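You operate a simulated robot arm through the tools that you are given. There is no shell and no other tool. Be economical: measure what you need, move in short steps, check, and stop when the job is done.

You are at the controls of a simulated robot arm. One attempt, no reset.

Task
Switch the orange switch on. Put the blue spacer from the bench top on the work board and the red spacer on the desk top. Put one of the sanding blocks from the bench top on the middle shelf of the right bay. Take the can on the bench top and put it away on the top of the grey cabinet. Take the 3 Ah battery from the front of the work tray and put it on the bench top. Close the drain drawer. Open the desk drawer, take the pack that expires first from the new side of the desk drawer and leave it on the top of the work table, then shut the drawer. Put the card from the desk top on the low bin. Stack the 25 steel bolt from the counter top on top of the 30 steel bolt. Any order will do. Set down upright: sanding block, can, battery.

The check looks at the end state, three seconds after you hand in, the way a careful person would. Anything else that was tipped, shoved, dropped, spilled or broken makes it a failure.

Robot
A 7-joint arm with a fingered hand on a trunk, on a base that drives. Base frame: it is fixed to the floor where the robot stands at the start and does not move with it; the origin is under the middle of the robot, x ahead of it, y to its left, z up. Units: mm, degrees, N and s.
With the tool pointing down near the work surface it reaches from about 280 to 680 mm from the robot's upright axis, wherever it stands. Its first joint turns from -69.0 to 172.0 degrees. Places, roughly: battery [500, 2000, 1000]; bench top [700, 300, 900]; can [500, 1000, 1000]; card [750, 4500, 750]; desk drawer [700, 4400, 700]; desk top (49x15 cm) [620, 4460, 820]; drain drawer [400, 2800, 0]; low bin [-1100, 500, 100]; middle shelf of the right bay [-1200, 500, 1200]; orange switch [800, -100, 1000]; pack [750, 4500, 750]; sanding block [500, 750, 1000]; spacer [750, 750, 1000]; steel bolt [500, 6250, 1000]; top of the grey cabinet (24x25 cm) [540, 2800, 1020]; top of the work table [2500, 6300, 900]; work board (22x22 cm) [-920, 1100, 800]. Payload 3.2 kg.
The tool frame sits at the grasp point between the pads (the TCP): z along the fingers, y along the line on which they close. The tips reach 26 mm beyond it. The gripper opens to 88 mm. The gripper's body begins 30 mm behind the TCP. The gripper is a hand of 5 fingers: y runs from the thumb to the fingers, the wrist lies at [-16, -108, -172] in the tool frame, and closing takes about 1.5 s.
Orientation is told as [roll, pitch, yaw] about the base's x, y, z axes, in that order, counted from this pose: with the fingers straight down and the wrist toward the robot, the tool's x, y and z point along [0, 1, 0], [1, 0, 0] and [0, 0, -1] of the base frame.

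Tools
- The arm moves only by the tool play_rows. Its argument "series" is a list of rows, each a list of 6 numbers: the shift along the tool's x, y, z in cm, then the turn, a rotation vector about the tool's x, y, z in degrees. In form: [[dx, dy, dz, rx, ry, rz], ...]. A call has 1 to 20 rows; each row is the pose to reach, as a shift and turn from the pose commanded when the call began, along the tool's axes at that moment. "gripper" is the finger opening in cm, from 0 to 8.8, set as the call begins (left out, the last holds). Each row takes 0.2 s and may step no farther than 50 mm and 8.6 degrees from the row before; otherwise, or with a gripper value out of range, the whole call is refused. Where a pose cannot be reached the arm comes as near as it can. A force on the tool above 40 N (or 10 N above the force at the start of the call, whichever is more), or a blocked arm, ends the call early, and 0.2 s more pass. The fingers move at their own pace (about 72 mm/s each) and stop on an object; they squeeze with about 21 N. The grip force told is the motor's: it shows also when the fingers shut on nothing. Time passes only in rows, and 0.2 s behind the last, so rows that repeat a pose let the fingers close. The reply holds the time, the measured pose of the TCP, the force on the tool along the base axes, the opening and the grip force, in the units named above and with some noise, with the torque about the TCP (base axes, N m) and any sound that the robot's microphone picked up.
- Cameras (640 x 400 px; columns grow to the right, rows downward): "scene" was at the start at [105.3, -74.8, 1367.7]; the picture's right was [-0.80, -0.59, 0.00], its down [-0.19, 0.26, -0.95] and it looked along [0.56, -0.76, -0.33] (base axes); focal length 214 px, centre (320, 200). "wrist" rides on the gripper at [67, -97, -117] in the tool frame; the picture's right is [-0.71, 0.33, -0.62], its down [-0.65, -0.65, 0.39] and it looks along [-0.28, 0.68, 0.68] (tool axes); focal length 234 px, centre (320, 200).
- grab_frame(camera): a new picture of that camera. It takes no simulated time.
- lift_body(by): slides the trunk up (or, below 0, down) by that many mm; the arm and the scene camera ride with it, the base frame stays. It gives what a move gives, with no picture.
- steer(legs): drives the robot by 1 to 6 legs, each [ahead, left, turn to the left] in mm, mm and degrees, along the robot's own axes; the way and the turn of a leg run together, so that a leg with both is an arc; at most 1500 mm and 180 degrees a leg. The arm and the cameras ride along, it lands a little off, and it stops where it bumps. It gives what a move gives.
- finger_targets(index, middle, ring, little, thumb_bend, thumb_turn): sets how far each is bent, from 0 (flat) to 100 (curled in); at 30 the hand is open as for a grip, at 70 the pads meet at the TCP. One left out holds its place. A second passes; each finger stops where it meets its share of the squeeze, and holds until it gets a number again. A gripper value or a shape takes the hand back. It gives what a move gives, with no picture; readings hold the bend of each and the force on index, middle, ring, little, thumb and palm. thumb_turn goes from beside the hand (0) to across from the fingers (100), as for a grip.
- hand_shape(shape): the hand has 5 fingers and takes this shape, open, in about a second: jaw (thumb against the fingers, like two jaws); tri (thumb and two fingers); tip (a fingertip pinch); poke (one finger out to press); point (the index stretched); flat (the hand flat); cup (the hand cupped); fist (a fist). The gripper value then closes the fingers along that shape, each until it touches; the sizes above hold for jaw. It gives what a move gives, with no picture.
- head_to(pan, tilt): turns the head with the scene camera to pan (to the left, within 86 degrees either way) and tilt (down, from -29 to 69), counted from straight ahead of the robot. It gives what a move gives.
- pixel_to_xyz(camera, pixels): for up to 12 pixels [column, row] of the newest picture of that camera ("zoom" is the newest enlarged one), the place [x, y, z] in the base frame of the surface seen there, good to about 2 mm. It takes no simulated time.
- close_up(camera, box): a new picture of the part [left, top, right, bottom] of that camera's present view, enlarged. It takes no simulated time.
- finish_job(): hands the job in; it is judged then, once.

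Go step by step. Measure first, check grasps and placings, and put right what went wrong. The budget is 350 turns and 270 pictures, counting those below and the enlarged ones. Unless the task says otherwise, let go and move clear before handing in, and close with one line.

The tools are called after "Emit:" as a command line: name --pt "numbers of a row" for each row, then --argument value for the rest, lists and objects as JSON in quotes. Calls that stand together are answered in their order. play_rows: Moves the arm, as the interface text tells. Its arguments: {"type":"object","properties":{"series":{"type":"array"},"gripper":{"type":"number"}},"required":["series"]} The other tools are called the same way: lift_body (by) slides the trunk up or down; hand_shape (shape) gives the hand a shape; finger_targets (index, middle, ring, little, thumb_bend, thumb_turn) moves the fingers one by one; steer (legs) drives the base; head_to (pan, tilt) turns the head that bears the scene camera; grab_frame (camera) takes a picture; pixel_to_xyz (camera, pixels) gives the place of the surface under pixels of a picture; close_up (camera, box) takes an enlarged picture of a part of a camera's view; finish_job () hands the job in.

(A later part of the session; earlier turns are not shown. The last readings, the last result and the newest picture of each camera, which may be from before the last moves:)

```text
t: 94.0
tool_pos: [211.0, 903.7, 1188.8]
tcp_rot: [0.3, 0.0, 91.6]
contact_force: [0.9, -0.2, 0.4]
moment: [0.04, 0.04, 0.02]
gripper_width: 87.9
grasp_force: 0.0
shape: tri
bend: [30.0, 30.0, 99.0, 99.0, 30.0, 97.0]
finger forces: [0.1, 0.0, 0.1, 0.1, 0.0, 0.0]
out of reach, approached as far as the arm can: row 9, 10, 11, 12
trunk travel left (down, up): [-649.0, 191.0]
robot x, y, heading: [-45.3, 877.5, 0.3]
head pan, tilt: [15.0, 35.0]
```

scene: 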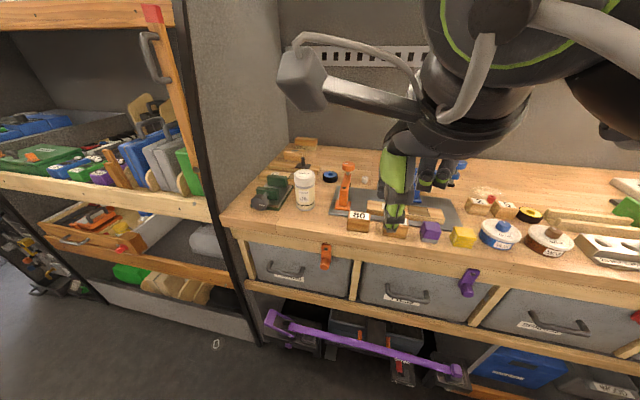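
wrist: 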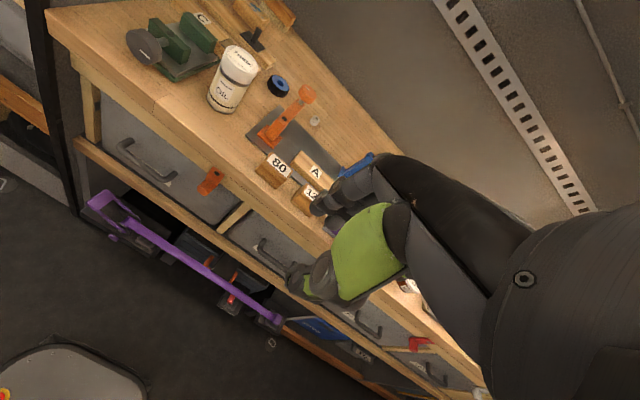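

The yaw is right but the position shifted. I'll tilt forward and move toward the block's front in the air.

Emit:
play_rows --pt "-1.5 -0.4 0 0 -6 0" --pt "-3 -0.8 0 0 -12 0" --pt "-4.5 -1.2 0 0 -18 0" --pt "-6 -1.6 0 0 -24 0" --pt "-7.5 -2 0 0 -30 0" --pt "-9 -2.4 0 0 -36 0" --pt "-10.5 -2.8 0 0 -42 0" --pt "-12 -3.2 0 0 -47 0"

Emit:
grab_frame --camera "scene"

Emit:
grab_frame --camera "wrist"

```text
t: 95.8
tool_pos: [150.8, 928.6, 1161.0]
tcp_rot: [-47.0, -0.6, 91.5]
contact_force: [-0.6, -0.8, -0.1]
moment: [0.02, -0.06, -0.01]
gripper_width: 87.8
grasp_force: 0.0
shape: tri
bend: [30.0, 30.0, 99.0, 99.0, 30.0, 97.0]
finger forces: [0.0, 0.1, 0.0, 0.1, 0.0, 0.0]
out of reach, approached as far as the arm can: row 1, 2, 3, 4, 5, 6, 7, 8
trunk travel left (down, up): [-649.0, 191.0]
robot x, y, heading: [-45.1, 874.3, 0.1]
head pan, tilt: [15.0, 35.0]
```

```text
203 pictures are left
```

scene: 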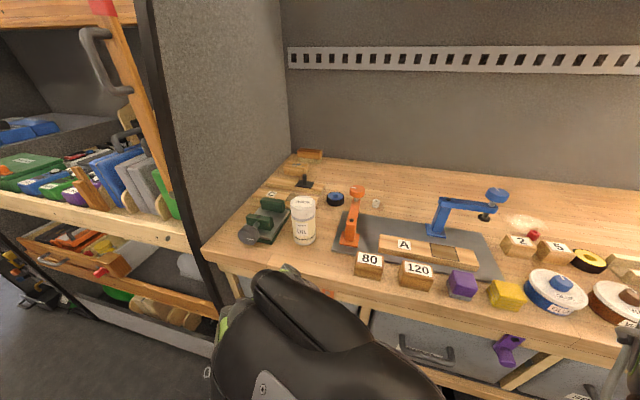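

```text
202 pictures are left
```

wrist: 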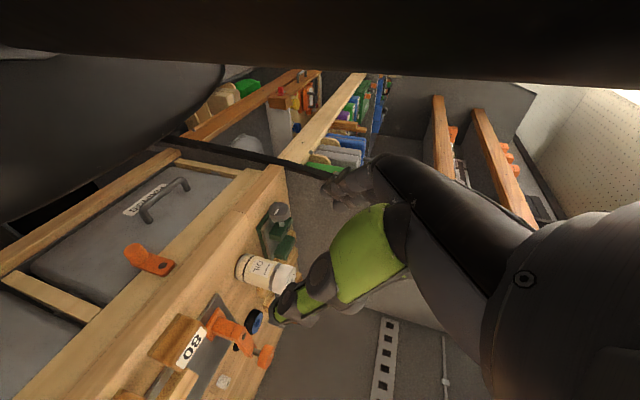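

That orientation is outside the arm's range. I'll undo the tilt and yaw and try the mirrored yaw (−90).

Emit:
play_rows --pt "0 0 0 0 8 0" --pt "0 0 0 0 16 0" --pt "0 0 0 0 24 0" --pt "0 0 0 0 32 0" --pt "0 0 0 0 40 0" --pt "0 0 0 0 47 0"

Emit:
play_rows --pt "-2 -0.5 -0.5 0 0 8.2" --pt "-4 -1 -1 0 0 16.4" --pt "-6 -1.5 -1.5 0 0 24.6" --pt "-8 -2 -2 0 0 32.8" --pt "-10 -2.5 -2.5 0 0 41" --pt "-12 -3 -3 0 0 49.2" --pt "-14 -3.5 -3.5 0 0 57.4" --pt "-16 -4 -4 0 0 65.6" --pt "-17 -4.5 -4.5 0 0 73.8" --pt "-18 -5 -5 0 0 82" --pt "-18 -5.5 -5.5 0 0 90"

Emit:
play_rows --pt "0 0 0 0 0 8" --pt "0 0 0 0 0 16" --pt "0 0 0 0 0 24" --pt "0 0 0 0 0 32" --pt "0 0 0 0 0 40" --pt "0 0 0 0 0 48" --pt "0 0 0 0 0 56" --pt "0 0 0 0 0 64" --pt "0 0 0 0 0 72" --pt "0 0 0 0 0 80" --pt "0 0 0 0 0 88"

```text
t: 97.2
tool_pos: [154.1, 936.2, 1151.4]
tcp_rot: [0.3, -0.4, 92.2]
contact_force: [0.5, 0.3, 0.4]
moment: [0.01, 0.04, -0.01]
gripper_width: 87.9
grasp_force: 0.2
shape: tri
bend: [30.0, 30.0, 99.0, 99.0, 30.0, 97.0]
finger forces: [0.0, 0.0, 0.1, 0.0, 0.0, 0.0]
trunk travel left (down, up): [-649.0, 191.0]
robot x, y, heading: [-47.3, 876.0, 0.2]
head pan, tilt: [15.0, 35.0]
```

```text
t: 99.6
tool_pos: [334.8, 888.8, 1207.8]
tcp_rot: [0.3, -0.1, 2.1]
contact_force: [0.1, -0.5, -0.1]
moment: [0.0, -0.03, -0.01]
gripper_width: 87.8
grasp_force: 0.0
shape: tri
bend: [30.0, 30.0, 99.0, 99.0, 30.0, 97.0]
finger forces: [0.0, 0.0, 0.1, 0.0, 0.1, 0.0]
trunk travel left (down, up): [-649.0, 191.0]
robot x, y, heading: [-44.1, 873.7, 0.1]
head pan, tilt: [15.0, 35.0]
```

```text
t: 102.0
tool_pos: [360.6, 865.9, 1167.3]
tcp_rot: [0.8, 1.6, -85.7]
contact_force: [0.3, -0.3, 0.4]
moment: [0.02, 0.01, 0.02]
gripper_width: 87.8
grasp_force: 0.0
shape: tri
bend: [30.0, 30.0, 99.0, 99.0, 30.0, 97.0]
finger forces: [0.1, 0.0, 0.0, 0.0, 0.1, 0.0]
out of reach, approached as far as the arm can: row 8, 9, 10, 11
trunk travel left (down, up): [-649.0, 191.0]
robot x, y, heading: [-46.9, 873.0, 0.1]
head pan, tilt: [15.0, 35.0]
```

Yaw −86° is nearly reached. I'll tilt the fingers forward while moving out and down a bit.

Emit:
play_rows --pt "0 0 2 0 6 0" --pt "0 0 4 0 12 0" --pt "0 0 6 0 18 0" --pt "0 0 8 0 24 0" --pt "0 0 9 0 30 0" --pt "0 0 10 0 36 0" --pt "0 0 10 0 42 0"

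Emit:
grab_frame --camera "scene"

Emit:
grab_frame --camera "wrist"

```text
t: 103.6
tool_pos: [362.1, 871.3, 1060.9]
tcp_rot: [42.3, 0.4, -85.8]
contact_force: [0.5, -0.1, 0.8]
moment: [-0.01, -0.06, 0.01]
gripper_width: 87.8
grasp_force: 0.1
shape: tri
bend: [30.0, 30.0, 99.0, 99.0, 30.0, 97.0]
finger forces: [0.0, 0.0, 0.0, 0.1, 0.1, 0.1]
trunk travel left (down, up): [-649.0, 191.0]
robot x, y, heading: [-44.1, 874.3, 0.0]
head pan, tilt: [15.0, 35.0]
```

```text
201 pictures are left
```

scene: 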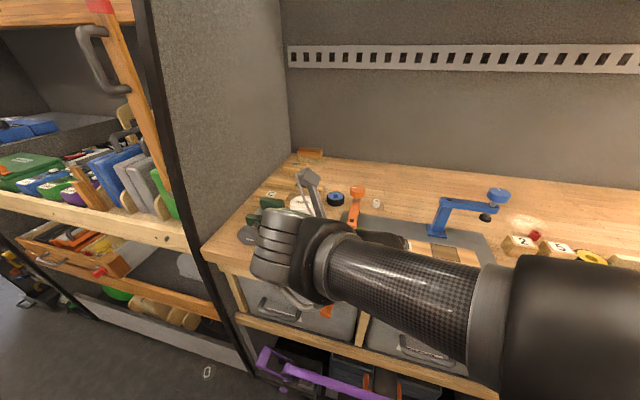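

```text
200 pictures are left
```

wrist: 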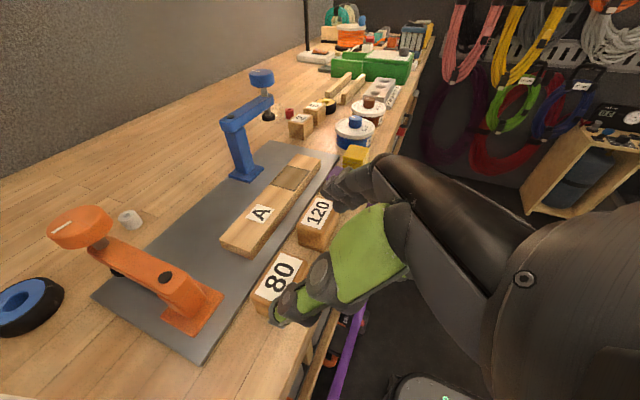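

The mirrored orientation works, with the camera looking from above. I'll reduce the tilt to about 32°, square the yaw and move above block 80.

Emit:
play_rows --pt "0.9 0.1 3.1 -1.4 -5 1.5" --pt "1.8 0.3 6.3 -2.8 -10 3.1"

Emit:
grab_frame --camera "wrist"

```text
t: 104.2
tool_pos: [417.1, 873.8, 1023.7]
tcp_rot: [32.0, -0.1, -89.8]
contact_force: [0.2, 0.5, 1.2]
moment: [0.0, -0.01, 0.03]
gripper_width: 88.0
grasp_force: 0.1
shape: tri
bend: [30.0, 30.0, 99.0, 99.0, 30.0, 97.0]
finger forces: [0.1, 0.0, 0.1, 0.0, 0.0, 0.0]
trunk travel left (down, up): [-649.0, 191.0]
robot x, y, heading: [-43.4, 873.7, -0.1]
head pan, tilt: [15.0, 35.0]
```

```text
199 pictures are left
```

wrist: 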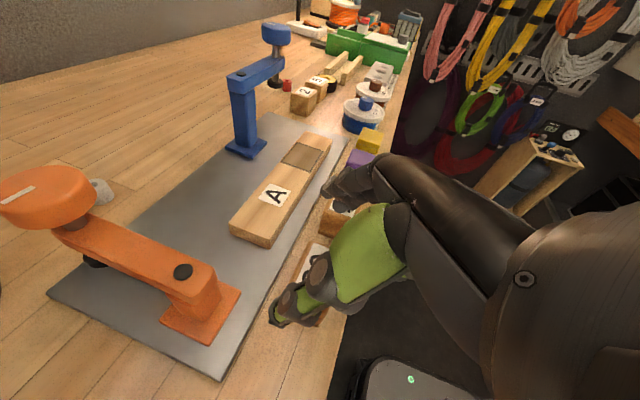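

Aligned. I'll descend 60 mm straight down.

Emit:
play_rows --pt "-1.3 0 2.1 0 0 0" --pt "-2.4 0 3.8 0 0 0" --pt "-3.2 0 5.1 0 0 0"

Emit:
grab_frame --camera "wrist"

Emit:
grab_frame --camera "scene"

```text
t: 105.0
tool_pos: [418.0, 873.6, 965.7]
tcp_rot: [32.1, -0.1, -90.0]
contact_force: [0.1, 1.1, 0.6]
moment: [0.02, -0.03, 0.03]
gripper_width: 87.5
grasp_force: 0.1
shape: tri
bend: [30.0, 30.0, 99.0, 99.0, 30.0, 97.0]
finger forces: [0.1, 0.1, 0.1, 0.1, 0.1, 0.1]
trunk travel left (down, up): [-649.0, 191.0]
robot x, y, heading: [-45.9, 871.6, 0.3]
head pan, tilt: [15.0, 35.0]
```

```text
198 pictures are left
```

wrist: 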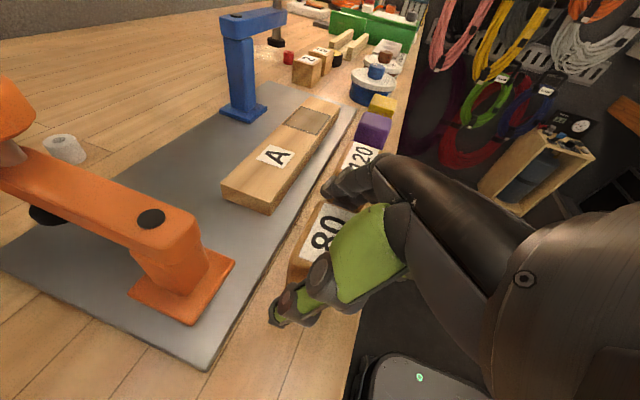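

```text
197 pictures are left
```

scene: 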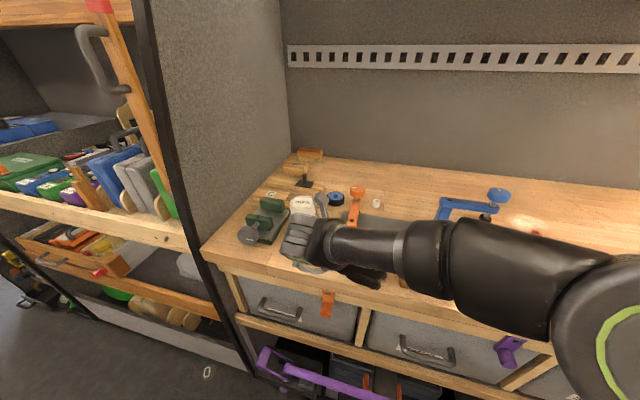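

The block is between the fingers with no contact. I'll close.

Emit:
play_rows --pt "0 0 0 0 0 0" --pt "0 0 0 0 0 0" --pt "0 0 0 0 0 0" --pt "0 0 0 0 0 0" --pt "0 0 0 0 0 0" --pt "0 0 0 0 0 0" --pt "0 0 0 0 0 0" --gripper 0

Emit:
grab_frame --camera "wrist"

```text
t: 106.6
tool_pos: [417.4, 872.6, 965.0]
tcp_rot: [32.0, -0.1, -89.9]
contact_force: [0.1, -0.3, -0.1]
moment: [0.03, -0.02, -0.02]
gripper_width: 58.4
grasp_force: 21.1
shape: tri
bend: [40.0, 37.0, 100.0, 100.0, 8.0, 99.0]
finger forces: [9.9, 9.5, 0.0, 0.1, 19.3, 0.0]
trunk travel left (down, up): [-649.0, 191.0]
robot x, y, heading: [-48.3, 875.6, -0.3]
head pan, tilt: [15.0, 35.0]
```

```text
196 pictures are left
```

wrist: 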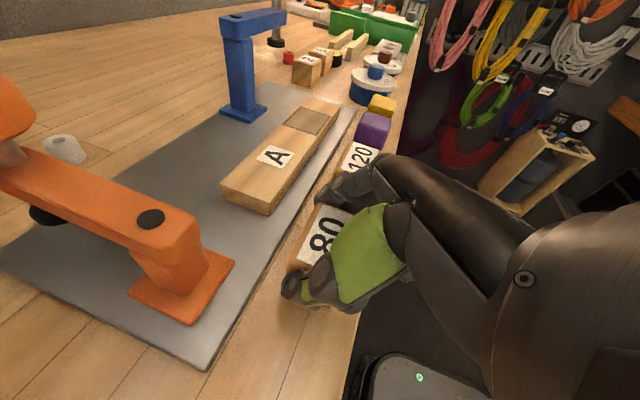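

Gripped: index 9.9, middle 9.5, thumb 19.3 N. I'll lift straight up 100 mm.

Emit:
play_rows --pt "1 0 -1.7 0 0 0" --pt "3 0 -5 0 0 0" --pt "5.3 0 -8.5 0 0 0" --pt "7.9 0 -12.7 0 0 0"

Emit:
grab_frame --camera "wrist"

```text
t: 107.6
tool_pos: [416.3, 875.0, 1115.1]
tcp_rot: [32.0, -0.1, -89.9]
contact_force: [-0.9, 0.0, -0.8]
moment: [-0.03, 0.0, -0.02]
gripper_width: 58.3
grasp_force: 20.8
shape: tri
bend: [40.0, 37.0, 100.0, 100.0, 8.0, 99.0]
finger forces: [9.9, 9.6, 0.1, 0.0, 19.6, 0.0]
trunk travel left (down, up): [-649.0, 191.0]
robot x, y, heading: [-47.7, 873.4, 0.2]
head pan, tilt: [15.0, 35.0]
```

```text
195 pictures are left
```

wrist: 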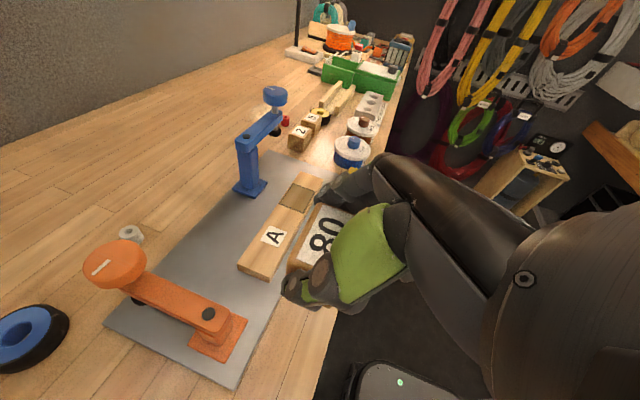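

Held firmly. I'll raise the trunk, back off, turn around and line up with the shelf gap.

Emit:
lift_body --by 135

Emit:
steer --legs '[[-155, 0, 0], [0, 0, 180]]'

Emit:
head_to --pan 10 --tilt 15

Emit:
grab_frame --camera "scene"

Emit:
grab_frame --camera "wrist"

```text
t: 109.2
tool_pos: [418.5, 874.3, 1248.9]
tcp_rot: [32.0, -0.1, -89.8]
contact_force: [0.3, 0.3, -0.7]
moment: [0.01, -0.04, 0.01]
gripper_width: 58.5
grasp_force: 20.8
shape: tri
bend: [40.0, 37.0, 100.0, 100.0, 8.0, 99.0]
finger forces: [9.9, 9.7, 0.1, 0.0, 19.6, 0.0]
trunk travel left (down, up): [-784.0, 56.0]
robot x, y, heading: [-43.3, 875.4, -0.0]
head pan, tilt: [15.0, 35.0]
```

```text
t: 118.2
tool_pos: [-659.4, 833.9, 1248.6]
tcp_rot: [31.9, -0.1, 94.8]
contact_force: [0.0, 0.5, -1.5]
moment: [-0.01, 0.02, -0.01]
gripper_width: 58.3
grasp_force: 21.1
shape: tri
bend: [40.0, 37.0, 100.0, 100.0, 8.0, 99.0]
finger forces: [9.8, 9.8, 0.0, 0.0, 19.6, 0.2]
trunk travel left (down, up): [-784.0, 56.0]
robot x, y, heading: [-198.0, 874.1, -175.3]
head pan, tilt: [15.0, 35.0]
```

```text
t: 119.0
tool_pos: [-659.0, 835.1, 1249.2]
tcp_rot: [31.9, -0.1, 94.8]
contact_force: [0.3, 0.5, -1.1]
moment: [0.02, 0.0, 0.01]
gripper_width: 58.3
grasp_force: 20.1
shape: tri
bend: [40.0, 37.0, 100.0, 100.0, 8.0, 99.0]
finger forces: [9.8, 9.6, 0.0, 0.0, 19.7, 0.0]
trunk travel left (down, up): [-784.0, 56.0]
robot x, y, heading: [-198.2, 877.5, -175.5]
head pan, tilt: [10.0, 15.0]
```

```text
194 pictures are left
```

scene: 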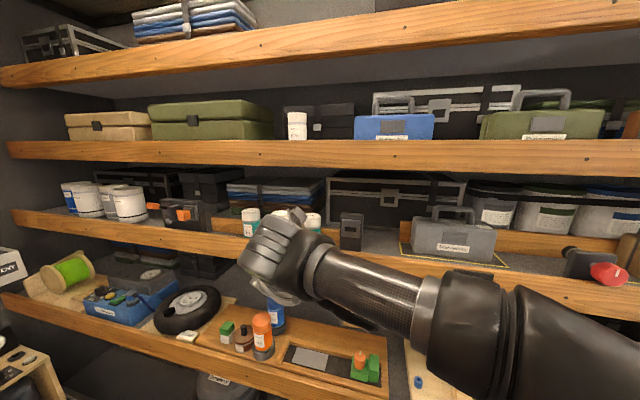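

```text
193 pictures are left
```

wrist: 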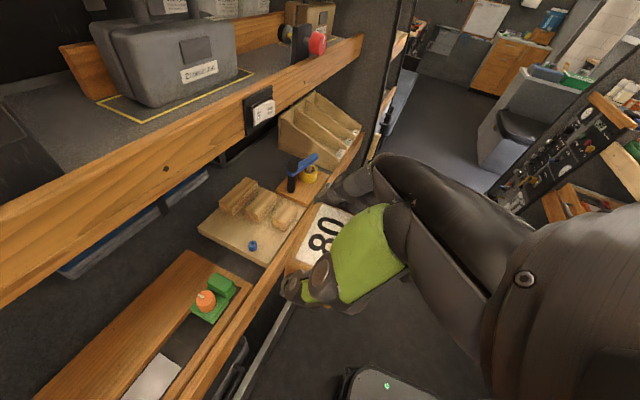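

The view shows the gap between the dark box (350,232) and the yellow-taped "Brakwerden" spot. I'll measure the gap and the upper lip.

Emit:
close_up --camera "scene" --box '[320, 150, 520, 290]'

Emit:
pixel_to_xyz --camera "zoom" --pixels '[[140, 240], [150, 300], [180, 290], [220, 280], [260, 300], [255, 330], [275, 345], [200, 330], [240, 15], [240, 50], [160, 330], [105, 300]]'

Emit:
pixel_to_xyz --camera "wrist" --pixels '[[100, 98], [140, 122], [60, 130], [40, 165], [100, 145], [250, 68]]'

```text
2.86 times, centred on (420, 220) of scene
```

zoom: 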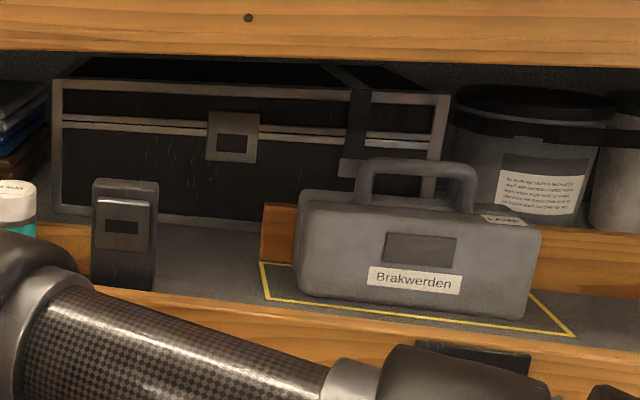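

```text
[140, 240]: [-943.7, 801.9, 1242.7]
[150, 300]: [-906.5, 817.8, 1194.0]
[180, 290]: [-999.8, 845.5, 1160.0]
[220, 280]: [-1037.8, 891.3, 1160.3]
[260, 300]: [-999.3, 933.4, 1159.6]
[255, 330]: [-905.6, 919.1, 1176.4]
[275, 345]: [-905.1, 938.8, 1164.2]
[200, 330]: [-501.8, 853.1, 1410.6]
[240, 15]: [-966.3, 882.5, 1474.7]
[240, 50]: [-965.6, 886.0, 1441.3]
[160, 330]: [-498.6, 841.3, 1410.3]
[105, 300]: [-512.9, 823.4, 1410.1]
```

```text
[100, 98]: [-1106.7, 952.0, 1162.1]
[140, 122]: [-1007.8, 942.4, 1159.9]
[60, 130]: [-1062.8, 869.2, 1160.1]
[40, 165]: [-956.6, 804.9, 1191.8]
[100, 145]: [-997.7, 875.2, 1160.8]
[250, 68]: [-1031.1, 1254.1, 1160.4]
```

The upper lip's underside is ≈1430 and the gap is y≈815–940 (tape). I'll aim for the block centre at (−968, 885). Squaring heading and approaching.

Emit:
steer --legs '[[0, -12, -4.5], [180, 0, 0]]'

Emit:
lift_body --by 12

Emit:
grab_frame --camera "scene"

Emit:
grab_frame --camera "wrist"

```text
t: 121.0
tool_pos: [-844.1, 883.6, 1248.9]
tcp_rot: [32.0, 0.0, 90.2]
contact_force: [-0.4, -0.4, -1.1]
moment: [-0.03, -0.01, 0.01]
gripper_width: 58.4
grasp_force: 21.3
shape: tri
bend: [40.0, 37.0, 100.0, 100.0, 8.0, 99.0]
finger forces: [9.9, 9.7, 0.0, 0.1, 19.7, 0.0]
trunk travel left (down, up): [-784.0, 56.0]
robot x, y, heading: [-379.9, 883.7, -179.5]
head pan, tilt: [10.0, 15.0]
```

```text
t: 121.6
tool_pos: [-845.2, 883.3, 1261.6]
tcp_rot: [31.9, -0.1, 90.2]
contact_force: [-0.1, -0.6, -0.2]
moment: [-0.04, -0.02, 0.0]
gripper_width: 58.4
grasp_force: 20.9
shape: tri
bend: [40.0, 37.0, 100.0, 100.0, 8.0, 99.0]
finger forces: [10.0, 9.6, 0.1, 0.0, 19.7, 0.0]
trunk travel left (down, up): [-796.0, 44.0]
robot x, y, heading: [-381.4, 885.3, -179.7]
head pan, tilt: [10.0, 15.0]
```

```text
191 pictures are left
```

scene: 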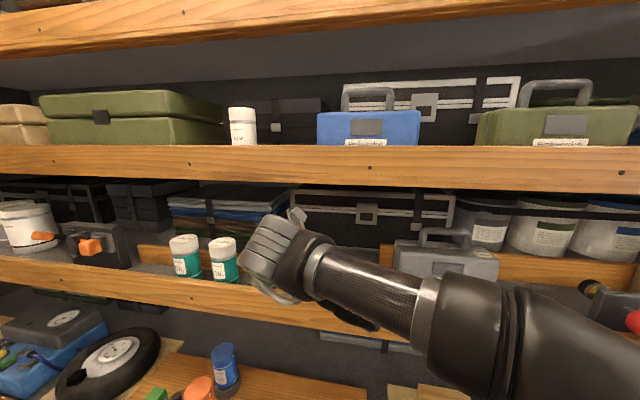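

```text
190 pictures are left
```

wrist: 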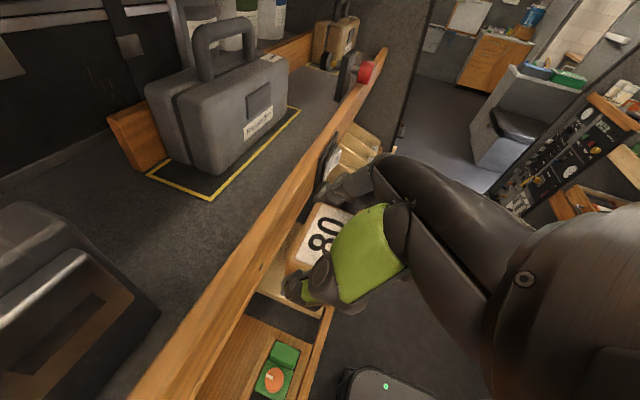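

Emit:
pixel_to_xyz --camera "wrist" --pixels '[[30, 215], [100, 260], [150, 300], [20, 260], [80, 310], [130, 340], [110, 285], [30, 350]]'

```text
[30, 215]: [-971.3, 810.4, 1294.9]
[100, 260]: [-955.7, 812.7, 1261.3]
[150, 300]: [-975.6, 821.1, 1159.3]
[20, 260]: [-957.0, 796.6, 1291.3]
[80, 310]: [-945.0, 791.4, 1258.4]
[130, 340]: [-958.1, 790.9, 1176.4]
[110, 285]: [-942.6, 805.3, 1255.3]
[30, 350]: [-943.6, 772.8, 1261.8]
```

The dark box top is 1296 and its right face y≈813, so there is clearance. I'll drive 60 mm in, then extend the arm the rest.

Emit:
steer --legs '[[60, -6, 0]]'

Emit:
grab_frame --camera "wrist"

```text
t: 122.5
tool_pos: [-902.5, 890.4, 1260.6]
tcp_rot: [32.1, 0.0, 90.3]
contact_force: [-0.4, -1.0, -0.1]
moment: [-0.02, 0.01, -0.02]
gripper_width: 58.1
grasp_force: 20.5
shape: tri
bend: [40.0, 37.0, 100.0, 100.0, 8.0, 99.0]
finger forces: [9.9, 9.7, 0.0, 0.0, 19.6, 0.0]
trunk travel left (down, up): [-796.0, 44.0]
robot x, y, heading: [-441.5, 890.9, -180.0]
head pan, tilt: [10.0, 15.0]
```

```text
189 pictures are left
```

wrist: 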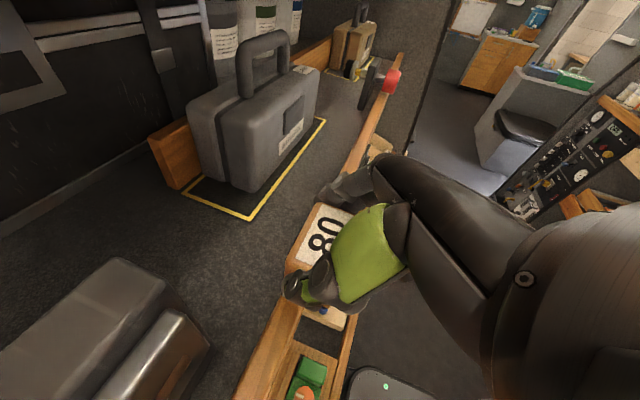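

Emit:
play_rows --pt "2.8 0 1.75 0 0 0" --pt "5.6 0 3.5 0 0 0"

Emit:
grab_frame --camera "wrist"

Emit:
grab_frame --camera "scene"

```text
t: 123.2
tool_pos: [-972.7, 889.0, 1256.8]
tcp_rot: [31.9, -0.1, 90.3]
contact_force: [0.1, 0.8, -0.7]
moment: [-0.03, -0.03, 0.0]
gripper_width: 58.3
grasp_force: 20.4
shape: tri
bend: [40.0, 37.0, 100.0, 100.0, 8.0, 99.0]
finger forces: [9.8, 9.6, 0.1, 0.1, 19.5, 0.1]
trunk travel left (down, up): [-796.0, 44.0]
robot x, y, heading: [-442.1, 894.6, -180.2]
head pan, tilt: [10.0, 15.0]
```

```text
188 pictures are left
```

wrist: 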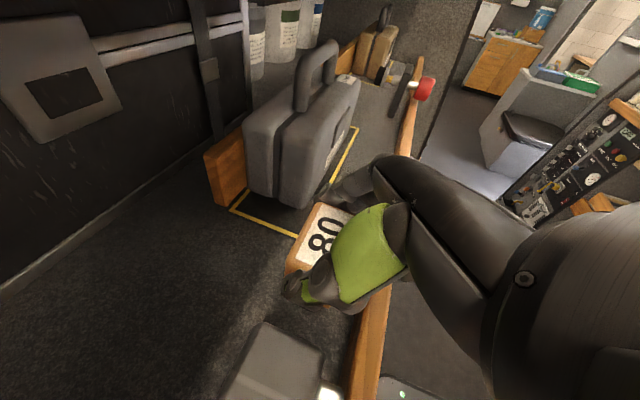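

```text
187 pictures are left
```

scene: 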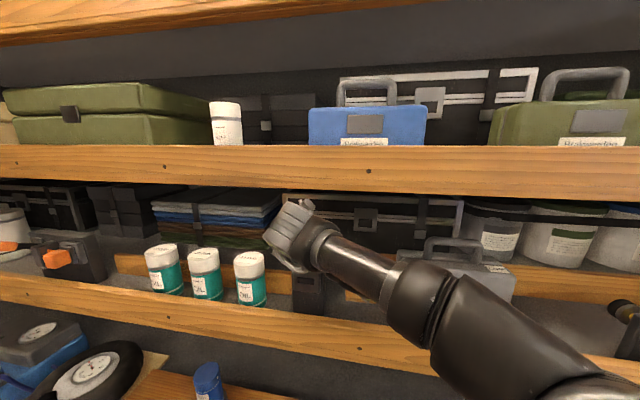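

Clear of both neighbours. I'll lower 47 mm, then creep to contact.

Emit:
play_rows --pt "-0.8 0 1.3 0 0 0" --pt "-1.6 0 2.6 0 0 0" --pt "-2.2 0 3.5 0 0 0" --pt "-2.5 0 4.0 0 0 0" --pt "-2.65 0 4.25 0 0 0" --pt "-2.75 0 4.4 0 0 0"

Emit:
grab_frame --camera "wrist"

```text
t: 124.5
tool_pos: [-970.3, 888.7, 1208.9]
tcp_rot: [32.1, -0.1, 90.3]
contact_force: [-0.1, -0.2, -1.2]
moment: [-0.01, 0.05, 0.04]
gripper_width: 58.2
grasp_force: 20.9
shape: tri
bend: [40.0, 37.0, 100.0, 100.0, 8.0, 99.0]
finger forces: [9.8, 9.5, 0.0, 0.0, 19.4, 0.0]
trunk travel left (down, up): [-796.0, 44.0]
robot x, y, heading: [-441.8, 893.0, -179.9]
head pan, tilt: [10.0, 15.0]
```

```text
186 pictures are left
```

wrist: 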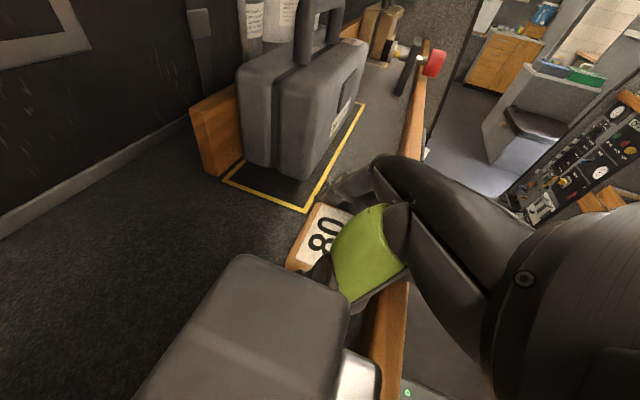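

Almost down, so I'll creep lower until contact.

Emit:
play_rows --pt "-0.1 0 0.17 0 0 0" --pt "-0.2 0 0.34 0 0 0" --pt "-0.3 0 0.5 0 0 0" --pt "-0.4 0 0.64 0 0 0"

```text
t: 125.5
tool_pos: [-969.1, 888.9, 1206.9]
tcp_rot: [32.5, -0.1, 90.4]
contact_force: [-6.0, -5.4, 24.1]
moment: [0.19, -1.15, -0.26]
gripper_width: 58.4
grasp_force: 21.5
shape: tri
bend: [40.0, 37.0, 100.0, 100.0, 8.0, 99.0]
finger forces: [10.3, 9.5, 0.0, 28.0, 19.5, 0.1]
trunk travel left (down, up): [-796.0, 44.0]
robot x, y, heading: [-441.5, 890.8, -179.9]
head pan, tilt: [10.0, 15.0]
```

The curled little finger touched the lip (28 N). I'll raise slightly, go 28 mm deeper and lower again.

Emit:
play_rows --pt "0.6 0 -1.0 0 0 0" --pt "1.0 0 -1.6 0 0 0" --pt "2.2 0 -0.85 0 0 0" --pt "3.4 0 -0.1 0 0 0"

Emit:
play_rows --pt "-0.3 0 0.5 0 0 0" --pt "-0.5 0 0.8 0 0 0" --pt "-0.6 0 1.0 0 0 0" --pt "-0.7 0 1.15 0 0 0" --pt "-0.8 0 1.3 0 0 0"

Emit:
grab_frame --camera "wrist"

```text
t: 126.5
tool_pos: [-1001.4, 888.6, 1220.0]
tcp_rot: [31.9, -0.1, 90.3]
contact_force: [-0.7, 0.3, -1.6]
moment: [0.01, 0.0, 0.01]
gripper_width: 58.1
grasp_force: 20.8
shape: tri
bend: [40.0, 37.0, 100.0, 100.0, 8.0, 99.0]
finger forces: [9.8, 9.8, 0.0, 0.0, 19.7, 0.0]
trunk travel left (down, up): [-796.0, 44.0]
robot x, y, heading: [-442.5, 893.3, -180.1]
head pan, tilt: [10.0, 15.0]
```

```text
t: 127.8
tool_pos: [-996.5, 891.3, 1205.9]
tcp_rot: [32.1, 0.1, 90.4]
contact_force: [3.0, 4.7, 3.4]
moment: [-0.76, -0.02, 0.48]
gripper_width: 58.1
grasp_force: 21.0
shape: tri
bend: [40.0, 37.0, 100.0, 100.0, 8.0, 99.0]
finger forces: [9.9, 9.9, 0.1, 0.0, 19.6, 0.0]
trunk travel left (down, up): [-796.0, 44.0]
robot x, y, heading: [-443.4, 893.3, -180.2]
head pan, tilt: [10.0, 15.0]
```

```text
185 pictures are left
```

wrist: 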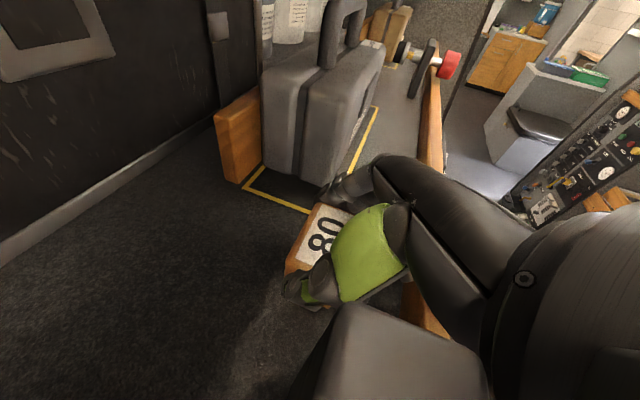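

A side force (+4.7 in y) suggests the hand brushes the dark box. I'll shift 8 mm away from it and see.

Emit:
play_rows --pt "0.1 0.4 -0.2 0 0 0" --pt "0.1 0.8 -0.2 0 0 0"

Emit:
grab_frame --camera "scene"

```text
t: 128.3
tool_pos: [-998.0, 897.9, 1206.6]
tcp_rot: [32.0, -0.1, 90.3]
contact_force: [-0.1, -0.6, -1.4]
moment: [-0.03, -0.02, 0.01]
gripper_width: 58.4
grasp_force: 20.9
shape: tri
bend: [40.0, 37.0, 100.0, 100.0, 8.0, 99.0]
finger forces: [9.8, 9.9, 0.0, 0.0, 19.8, 0.0]
trunk travel left (down, up): [-796.0, 44.0]
robot x, y, heading: [-441.3, 890.5, -179.7]
head pan, tilt: [10.0, 15.0]
```

```text
184 pictures are left
```

scene: 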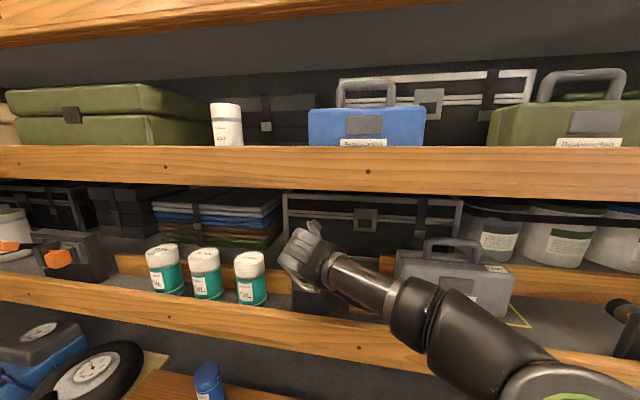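

Contact is gone. Lowering gently to touch down.

Emit:
play_rows --pt "-0.1 0 0.17 0 0 0" --pt "-0.2 0 0.34 0 0 0" --pt "-0.3 0 0.5 0 0 0"

```text
t: 129.2
tool_pos: [-996.6, 897.8, 1204.0]
tcp_rot: [32.3, -0.1, 90.2]
contact_force: [-0.6, -0.1, 12.3]
moment: [0.03, 0.13, 0.11]
gripper_width: 58.2
grasp_force: 21.2
shape: tri
bend: [40.0, 37.0, 100.0, 100.0, 8.0, 98.0]
finger forces: [11.4, 10.0, 0.1, 0.1, 20.8, 0.1]
trunk travel left (down, up): [-796.0, 44.0]
robot x, y, heading: [-440.9, 890.3, -179.6]
head pan, tilt: [10.0, 15.0]
```

The block rests on the shelf. Opening slightly.

Emit:
play_rows --pt "0.05 0 -0.1 0 0 0" --pt "0.05 0 -0.1 0 0 0" --pt "0.05 0 -0.1 0 0 0" --pt "0.05 0 -0.1 0 0 0" --gripper 7.4

Emit:
grab_frame --camera "wrist"

```text
t: 130.2
tool_pos: [-999.2, 898.3, 1201.8]
tcp_rot: [32.1, -0.1, 90.2]
contact_force: [0.5, -0.4, 0.3]
moment: [0.01, 0.02, 0.02]
gripper_width: 73.6
grasp_force: 0.0
shape: tri
bend: [36.0, 32.0, 99.0, 99.0, 9.0, 98.0]
finger forces: [0.1, 0.0, 0.1, 0.1, 0.0, 0.1]
trunk travel left (down, up): [-796.0, 44.0]
robot x, y, heading: [-440.6, 889.8, -179.9]
head pan, tilt: [10.0, 15.0]
```

```text
183 pictures are left
```

wrist: 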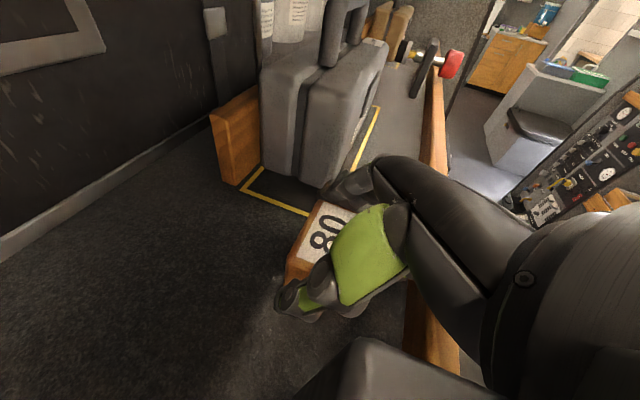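

Released. Rising 45 mm, then backing out.

Emit:
play_rows --pt "0.8 0 -1.3 0 0 0" --pt "1.6 0 -2.6 0 0 0" --pt "2.4 0 -3.9 0 0 0" --pt "-0.6 0 -5.8 0 0 0" --pt "-3.8 0 -7.8 0 0 0" --pt "-7 0 -9.8 0 0 0"

Emit:
grab_frame --camera "wrist"

Emit:
grab_frame --camera "scene"

```text
t: 131.6
tool_pos: [-885.0, 897.3, 1248.0]
tcp_rot: [32.0, -0.1, 90.1]
contact_force: [0.0, 1.2, 0.7]
moment: [-0.01, 0.01, -0.01]
gripper_width: 73.9
grasp_force: 0.2
shape: tri
bend: [36.0, 32.0, 99.0, 99.0, 9.0, 98.0]
finger forces: [0.1, 0.0, 0.1, 0.0, 0.0, 0.0]
trunk travel left (down, up): [-796.0, 44.0]
robot x, y, heading: [-442.7, 889.5, -180.0]
head pan, tilt: [10.0, 15.0]
```

```text
182 pictures are left
```

wrist: 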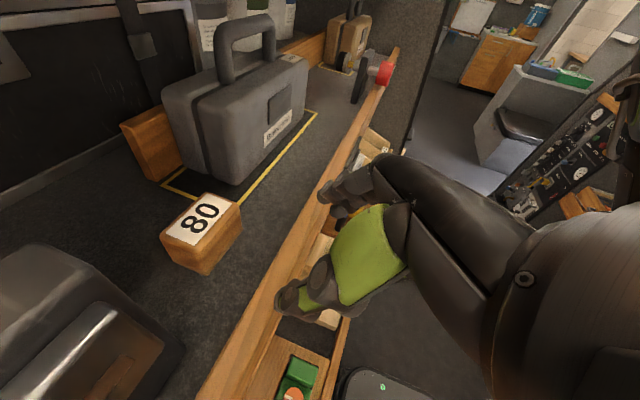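

```text
181 pictures are left
```

scene: 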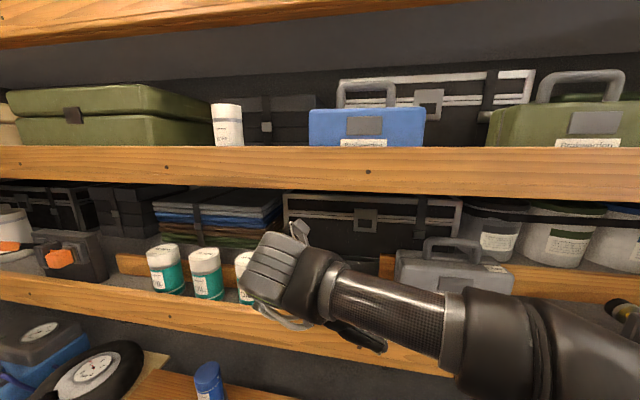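

The block stands upright, label up. I'll check that the dark box hasn't moved.

Emit:
pixel_to_xyz --camera "wrist" --pixels '[[50, 260], [90, 270], [120, 300], [150, 320], [130, 340], [180, 260], [205, 215]]'

```text
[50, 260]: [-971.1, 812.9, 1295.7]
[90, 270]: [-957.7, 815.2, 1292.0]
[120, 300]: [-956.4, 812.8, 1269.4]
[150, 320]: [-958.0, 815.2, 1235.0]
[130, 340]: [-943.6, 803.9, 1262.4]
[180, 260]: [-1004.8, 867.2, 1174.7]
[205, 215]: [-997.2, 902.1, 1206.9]
```

The dark box is unmoved. Next is the can. I'll back off, turn to the bench, and bring the hand back to the default orientation.

Emit:
steer --legs '[[-240, 0, 0], [0, 0, -180]]'

Emit:
play_rows --pt "0 0 0 0 -8 0" --pt "0 0 0 0 -16 0" --pt "0 0 0 0 -24 0" --pt "0 0 0 0 -32 0"

Emit:
play_rows --pt "0 0 0 0 0 -8" --pt "0 0 0 0 0 -16" --pt "0 0 0 0 0 -24" --pt "0 0 0 0 0 -32" --pt "0 0 0 0 0 -40" --pt "0 0 0 0 0 -48" --pt "0 0 0 0 0 -56" --pt "0 0 0 0 0 -64" --pt "0 0 0 0 0 -72" --pt "0 0 0 0 0 -80" --pt "0 0 0 0 0 -88" --pt "0 0 0 0 0 -90"

Emit:
hand_shape --shape "jaw"

```text
t: 140.7
tool_pos: [253.0, 895.9, 1247.7]
tcp_rot: [32.0, -0.1, -88.4]
contact_force: [-0.2, 0.6, -0.3]
moment: [-0.03, 0.02, -0.02]
gripper_width: 73.7
grasp_force: 0.1
shape: tri
bend: [36.0, 32.0, 99.0, 99.0, 9.0, 98.0]
finger forces: [0.1, 0.0, 0.1, 0.0, 0.0, 0.0]
trunk travel left (down, up): [-796.0, 44.0]
robot x, y, heading: [-193.0, 893.3, 1.8]
head pan, tilt: [10.0, 15.0]
```

```text
t: 141.7
tool_pos: [252.0, 898.6, 1248.5]
tcp_rot: [0.0, -0.1, -88.2]
contact_force: [-0.1, 0.3, -1.3]
moment: [0.0, 0.0, 0.02]
gripper_width: 73.6
grasp_force: 0.1
shape: tri
bend: [36.0, 32.0, 99.0, 99.0, 9.0, 98.0]
finger forces: [0.1, 0.0, 0.0, 0.0, 0.1, 0.0]
trunk travel left (down, up): [-796.0, 44.0]
robot x, y, heading: [-194.2, 894.6, 1.7]
head pan, tilt: [10.0, 15.0]
```

```text
t: 144.3
tool_pos: [253.2, 897.2, 1247.6]
tcp_rot: [0.0, 0.0, 1.8]
contact_force: [0.2, -0.1, -1.0]
moment: [0.01, -0.02, 0.02]
gripper_width: 74.0
grasp_force: 0.1
shape: tri
bend: [36.0, 32.0, 99.0, 99.0, 9.0, 98.0]
finger forces: [0.0, 0.1, 0.0, 0.0, 0.0, 0.1]
trunk travel left (down, up): [-796.0, 44.0]
robot x, y, heading: [-193.7, 890.3, 1.9]
head pan, tilt: [10.0, 15.0]
```

```text
t: 145.2
tool_pos: [252.3, 896.2, 1248.4]
tcp_rot: [-0.2, 0.0, 1.8]
contact_force: [-0.8, 0.3, 0.6]
moment: [-0.06, -0.03, -0.04]
gripper_width: 87.5
grasp_force: 0.1
shape: jaw
bend: [30.0, 30.0, 30.0, 30.0, 30.0, 97.0]
finger forces: [0.0, 0.0, 0.0, 0.0, 0.0, 0.1]
trunk travel left (down, up): [-796.0, 44.0]
robot x, y, heading: [-194.0, 891.6, 1.8]
head pan, tilt: [10.0, 15.0]
```

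Emit:
steer --legs '[[130, 130, -1.8]]'

Emit:
head_to --pan 15 --tilt 38

Emit:
grab_frame --camera "scene"

Emit:
grab_frame --camera "wrist"

```text
t: 146.7
tool_pos: [381.3, 1012.3, 1247.9]
tcp_rot: [-0.1, -0.1, -0.2]
contact_force: [-0.3, -0.2, -0.8]
moment: [0.03, -0.03, -0.03]
gripper_width: 87.7
grasp_force: 0.1
shape: jaw
bend: [30.0, 30.0, 30.0, 30.0, 30.0, 97.0]
finger forces: [0.0, 0.0, 0.0, 0.1, 0.0, 0.1]
trunk travel left (down, up): [-796.0, 44.0]
robot x, y, heading: [-63.6, 1021.9, -0.3]
head pan, tilt: [10.0, 15.0]
```

```text
t: 147.6
tool_pos: [380.0, 1012.6, 1248.6]
tcp_rot: [-0.1, 0.1, -0.2]
contact_force: [0.2, -0.4, 0.4]
moment: [0.04, -0.01, -0.02]
gripper_width: 87.7
grasp_force: 0.0
shape: jaw
bend: [30.0, 30.0, 30.0, 30.0, 30.0, 97.0]
finger forces: [0.0, 0.0, 0.0, 0.0, 0.0, 0.1]
trunk travel left (down, up): [-796.0, 44.0]
robot x, y, heading: [-68.4, 1027.0, 0.0]
head pan, tilt: [15.0, 38.0]
```

```text
180 pictures are left
```

scene: 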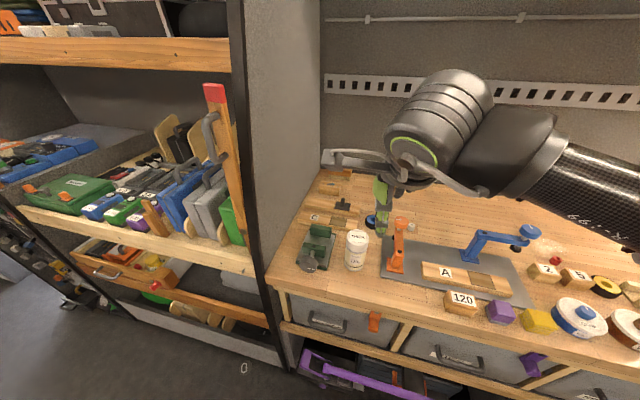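

```text
179 pictures are left
```

wrist: 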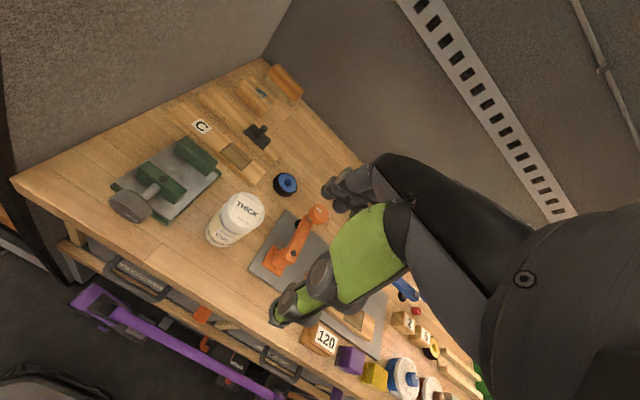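

Emit:
pixel_to_xyz --camera "wrist" --pixels '[[243, 212], [228, 208], [262, 212], [245, 197], [245, 226], [215, 245], [170, 185], [193, 155], [130, 205], [155, 175], [305, 225], [318, 212]]'

Emit:
close_up --camera "scene" --box '[290, 200, 420, 290]'

Emit:
pixel_to_xyz --camera "zoom" --pixels '[[275, 240], [380, 240], [325, 160], [325, 200], [275, 160], [382, 160], [325, 345]]'

```text
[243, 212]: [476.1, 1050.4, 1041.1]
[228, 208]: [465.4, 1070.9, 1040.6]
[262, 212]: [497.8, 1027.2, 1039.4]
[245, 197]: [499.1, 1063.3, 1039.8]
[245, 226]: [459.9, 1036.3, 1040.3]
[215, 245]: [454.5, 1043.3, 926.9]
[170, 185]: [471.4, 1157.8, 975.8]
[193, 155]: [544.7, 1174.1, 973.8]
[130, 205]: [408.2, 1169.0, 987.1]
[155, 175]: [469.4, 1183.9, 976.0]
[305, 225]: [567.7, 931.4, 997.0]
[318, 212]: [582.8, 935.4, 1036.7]
```

```text
4.44 times, centred on (355, 245) of scene
```

zoom: 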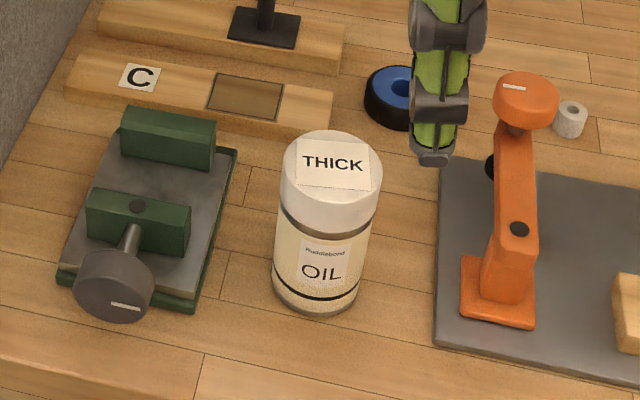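

```text
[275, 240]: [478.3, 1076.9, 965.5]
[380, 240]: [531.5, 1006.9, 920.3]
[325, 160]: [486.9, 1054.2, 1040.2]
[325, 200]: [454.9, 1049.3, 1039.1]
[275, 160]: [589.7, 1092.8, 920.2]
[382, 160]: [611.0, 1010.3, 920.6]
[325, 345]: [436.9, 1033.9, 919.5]
```

The THICK OIL can: centre (481,1049), radius ≈29, top 1040. I'll move over it and descend to TCP z≈1013.

Emit:
play_rows --pt "0.9 2.5 4 0 0 0" --pt "1.8 5 8 0 0 0" --pt "2.7 7.5 12 0 0 0" --pt "3.7 10.1 15.2 0 0 0"

Emit:
grab_frame --camera "wrist"

```text
t: 148.6
tool_pos: [488.4, 1048.8, 1094.3]
tcp_rot: [-0.1, 0.0, -0.3]
contact_force: [0.0, 0.7, 0.4]
moment: [-0.04, -0.01, -0.01]
gripper_width: 87.8
grasp_force: 0.1
shape: jaw
bend: [30.0, 30.0, 30.0, 30.0, 30.0, 97.0]
finger forces: [0.1, 0.0, 0.0, 0.0, 0.1, 0.0]
trunk travel left (down, up): [-796.0, 44.0]
robot x, y, heading: [-63.9, 1021.4, -0.6]
head pan, tilt: [15.0, 38.0]
```

```text
177 pictures are left
```

wrist: 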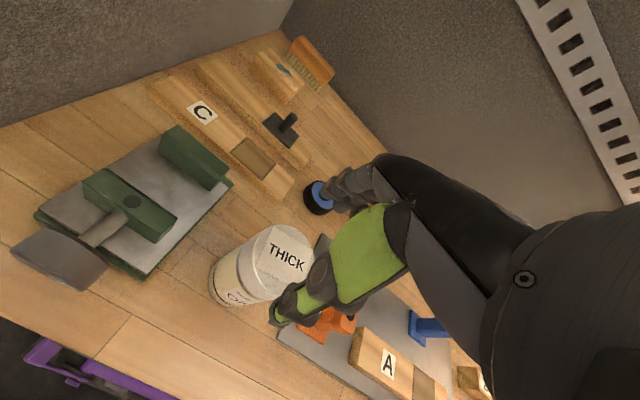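

Emit:
play_rows --pt "0 -0.7 2.5 0 0 0" --pt "0 -0.7 5 0 0 0" --pt "0 -0.7 7 0 0 0" --pt "0 -0.7 8 0 0 0"

Emit:
grab_frame --camera "wrist"

Emit:
grab_frame --camera "scene"

```text
t: 149.6
tool_pos: [476.9, 1051.3, 1014.0]
tcp_rot: [-0.1, 0.1, -0.3]
contact_force: [1.2, 0.2, 0.6]
moment: [0.02, 0.04, -0.01]
gripper_width: 87.9
grasp_force: 0.1
shape: jaw
bend: [30.0, 30.0, 30.0, 30.0, 30.0, 97.0]
finger forces: [1.3, 0.1, 0.0, 0.0, 0.0, 0.0]
trunk travel left (down, up): [-796.0, 44.0]
robot x, y, heading: [-68.5, 1023.2, -0.5]
head pan, tilt: [15.0, 38.0]
```

```text
176 pictures are left
```

wrist: 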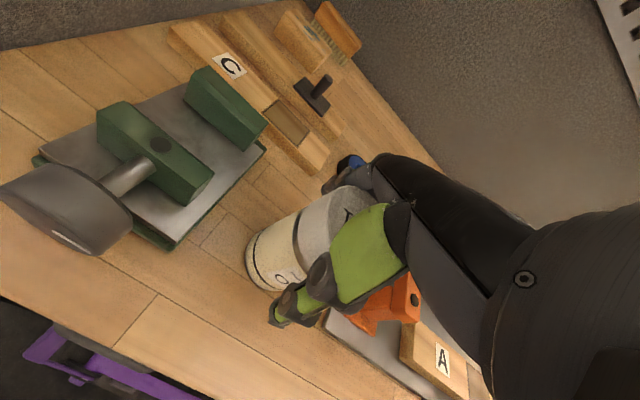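

```text
175 pictures are left
```

scene: 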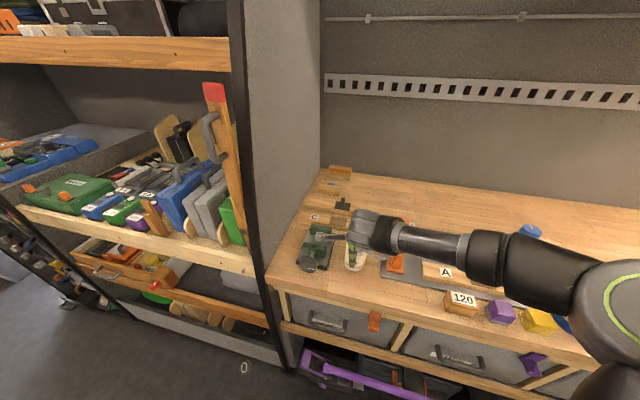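

Index reads 1.3 N, a slight touch. I'll shift +4 mm in x and close.

Emit:
play_rows --pt "0 0.4 0 0 0 0" --pt "0 0.4 0 0 0 0"

Emit:
play_rows --pt "0 0 0 0 0 0" --pt "0 0 0 0 0 0" --pt "0 0 0 0 0 0" --pt "0 0 0 0 0 0" --pt "0 0 0 0 0 0" --pt "0 0 0 0 0 0" --pt "0 0 0 0 0 0" --gripper 0

Emit:
close_up --camera "wrist" --box '[200, 140, 440, 340]'

```text
t: 150.2
tool_pos: [480.2, 1049.9, 1014.6]
tcp_rot: [-0.1, 0.0, -0.3]
contact_force: [0.3, 0.2, -0.3]
moment: [-0.02, 0.05, 0.01]
gripper_width: 87.9
grasp_force: 0.0
shape: jaw
bend: [30.0, 30.0, 30.0, 30.0, 30.0, 97.0]
finger forces: [0.7, 0.0, 0.0, 0.0, 0.2, 0.0]
trunk travel left (down, up): [-796.0, 44.0]
robot x, y, heading: [-66.1, 1026.5, -0.3]
head pan, tilt: [15.0, 38.0]
```

```text
t: 151.8
tool_pos: [480.3, 1049.8, 1014.7]
tcp_rot: [-0.1, 0.1, -0.3]
contact_force: [-2.1, 0.4, -0.1]
moment: [0.01, 0.26, -0.06]
gripper_width: 55.6
grasp_force: 20.4
shape: jaw
bend: [40.0, 38.0, 72.0, 45.0, 11.0, 99.0]
finger forces: [11.5, 7.2, 0.0, 0.0, 21.2, 0.0]
trunk travel left (down, up): [-796.0, 44.0]
robot x, y, heading: [-68.1, 1024.6, -0.3]
head pan, tilt: [15.0, 38.0]
```

```text
2.00 times, centred on (320, 240) of wrist
```

zoom: 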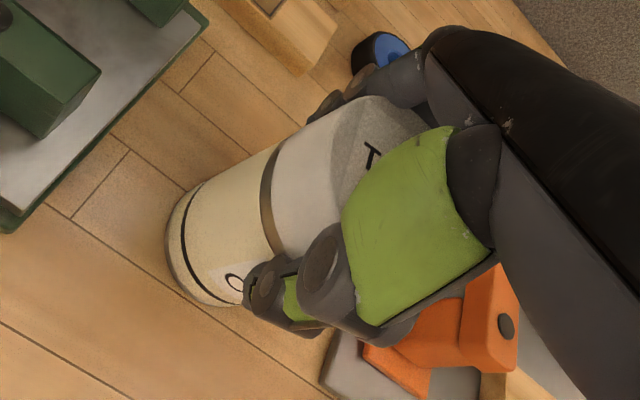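

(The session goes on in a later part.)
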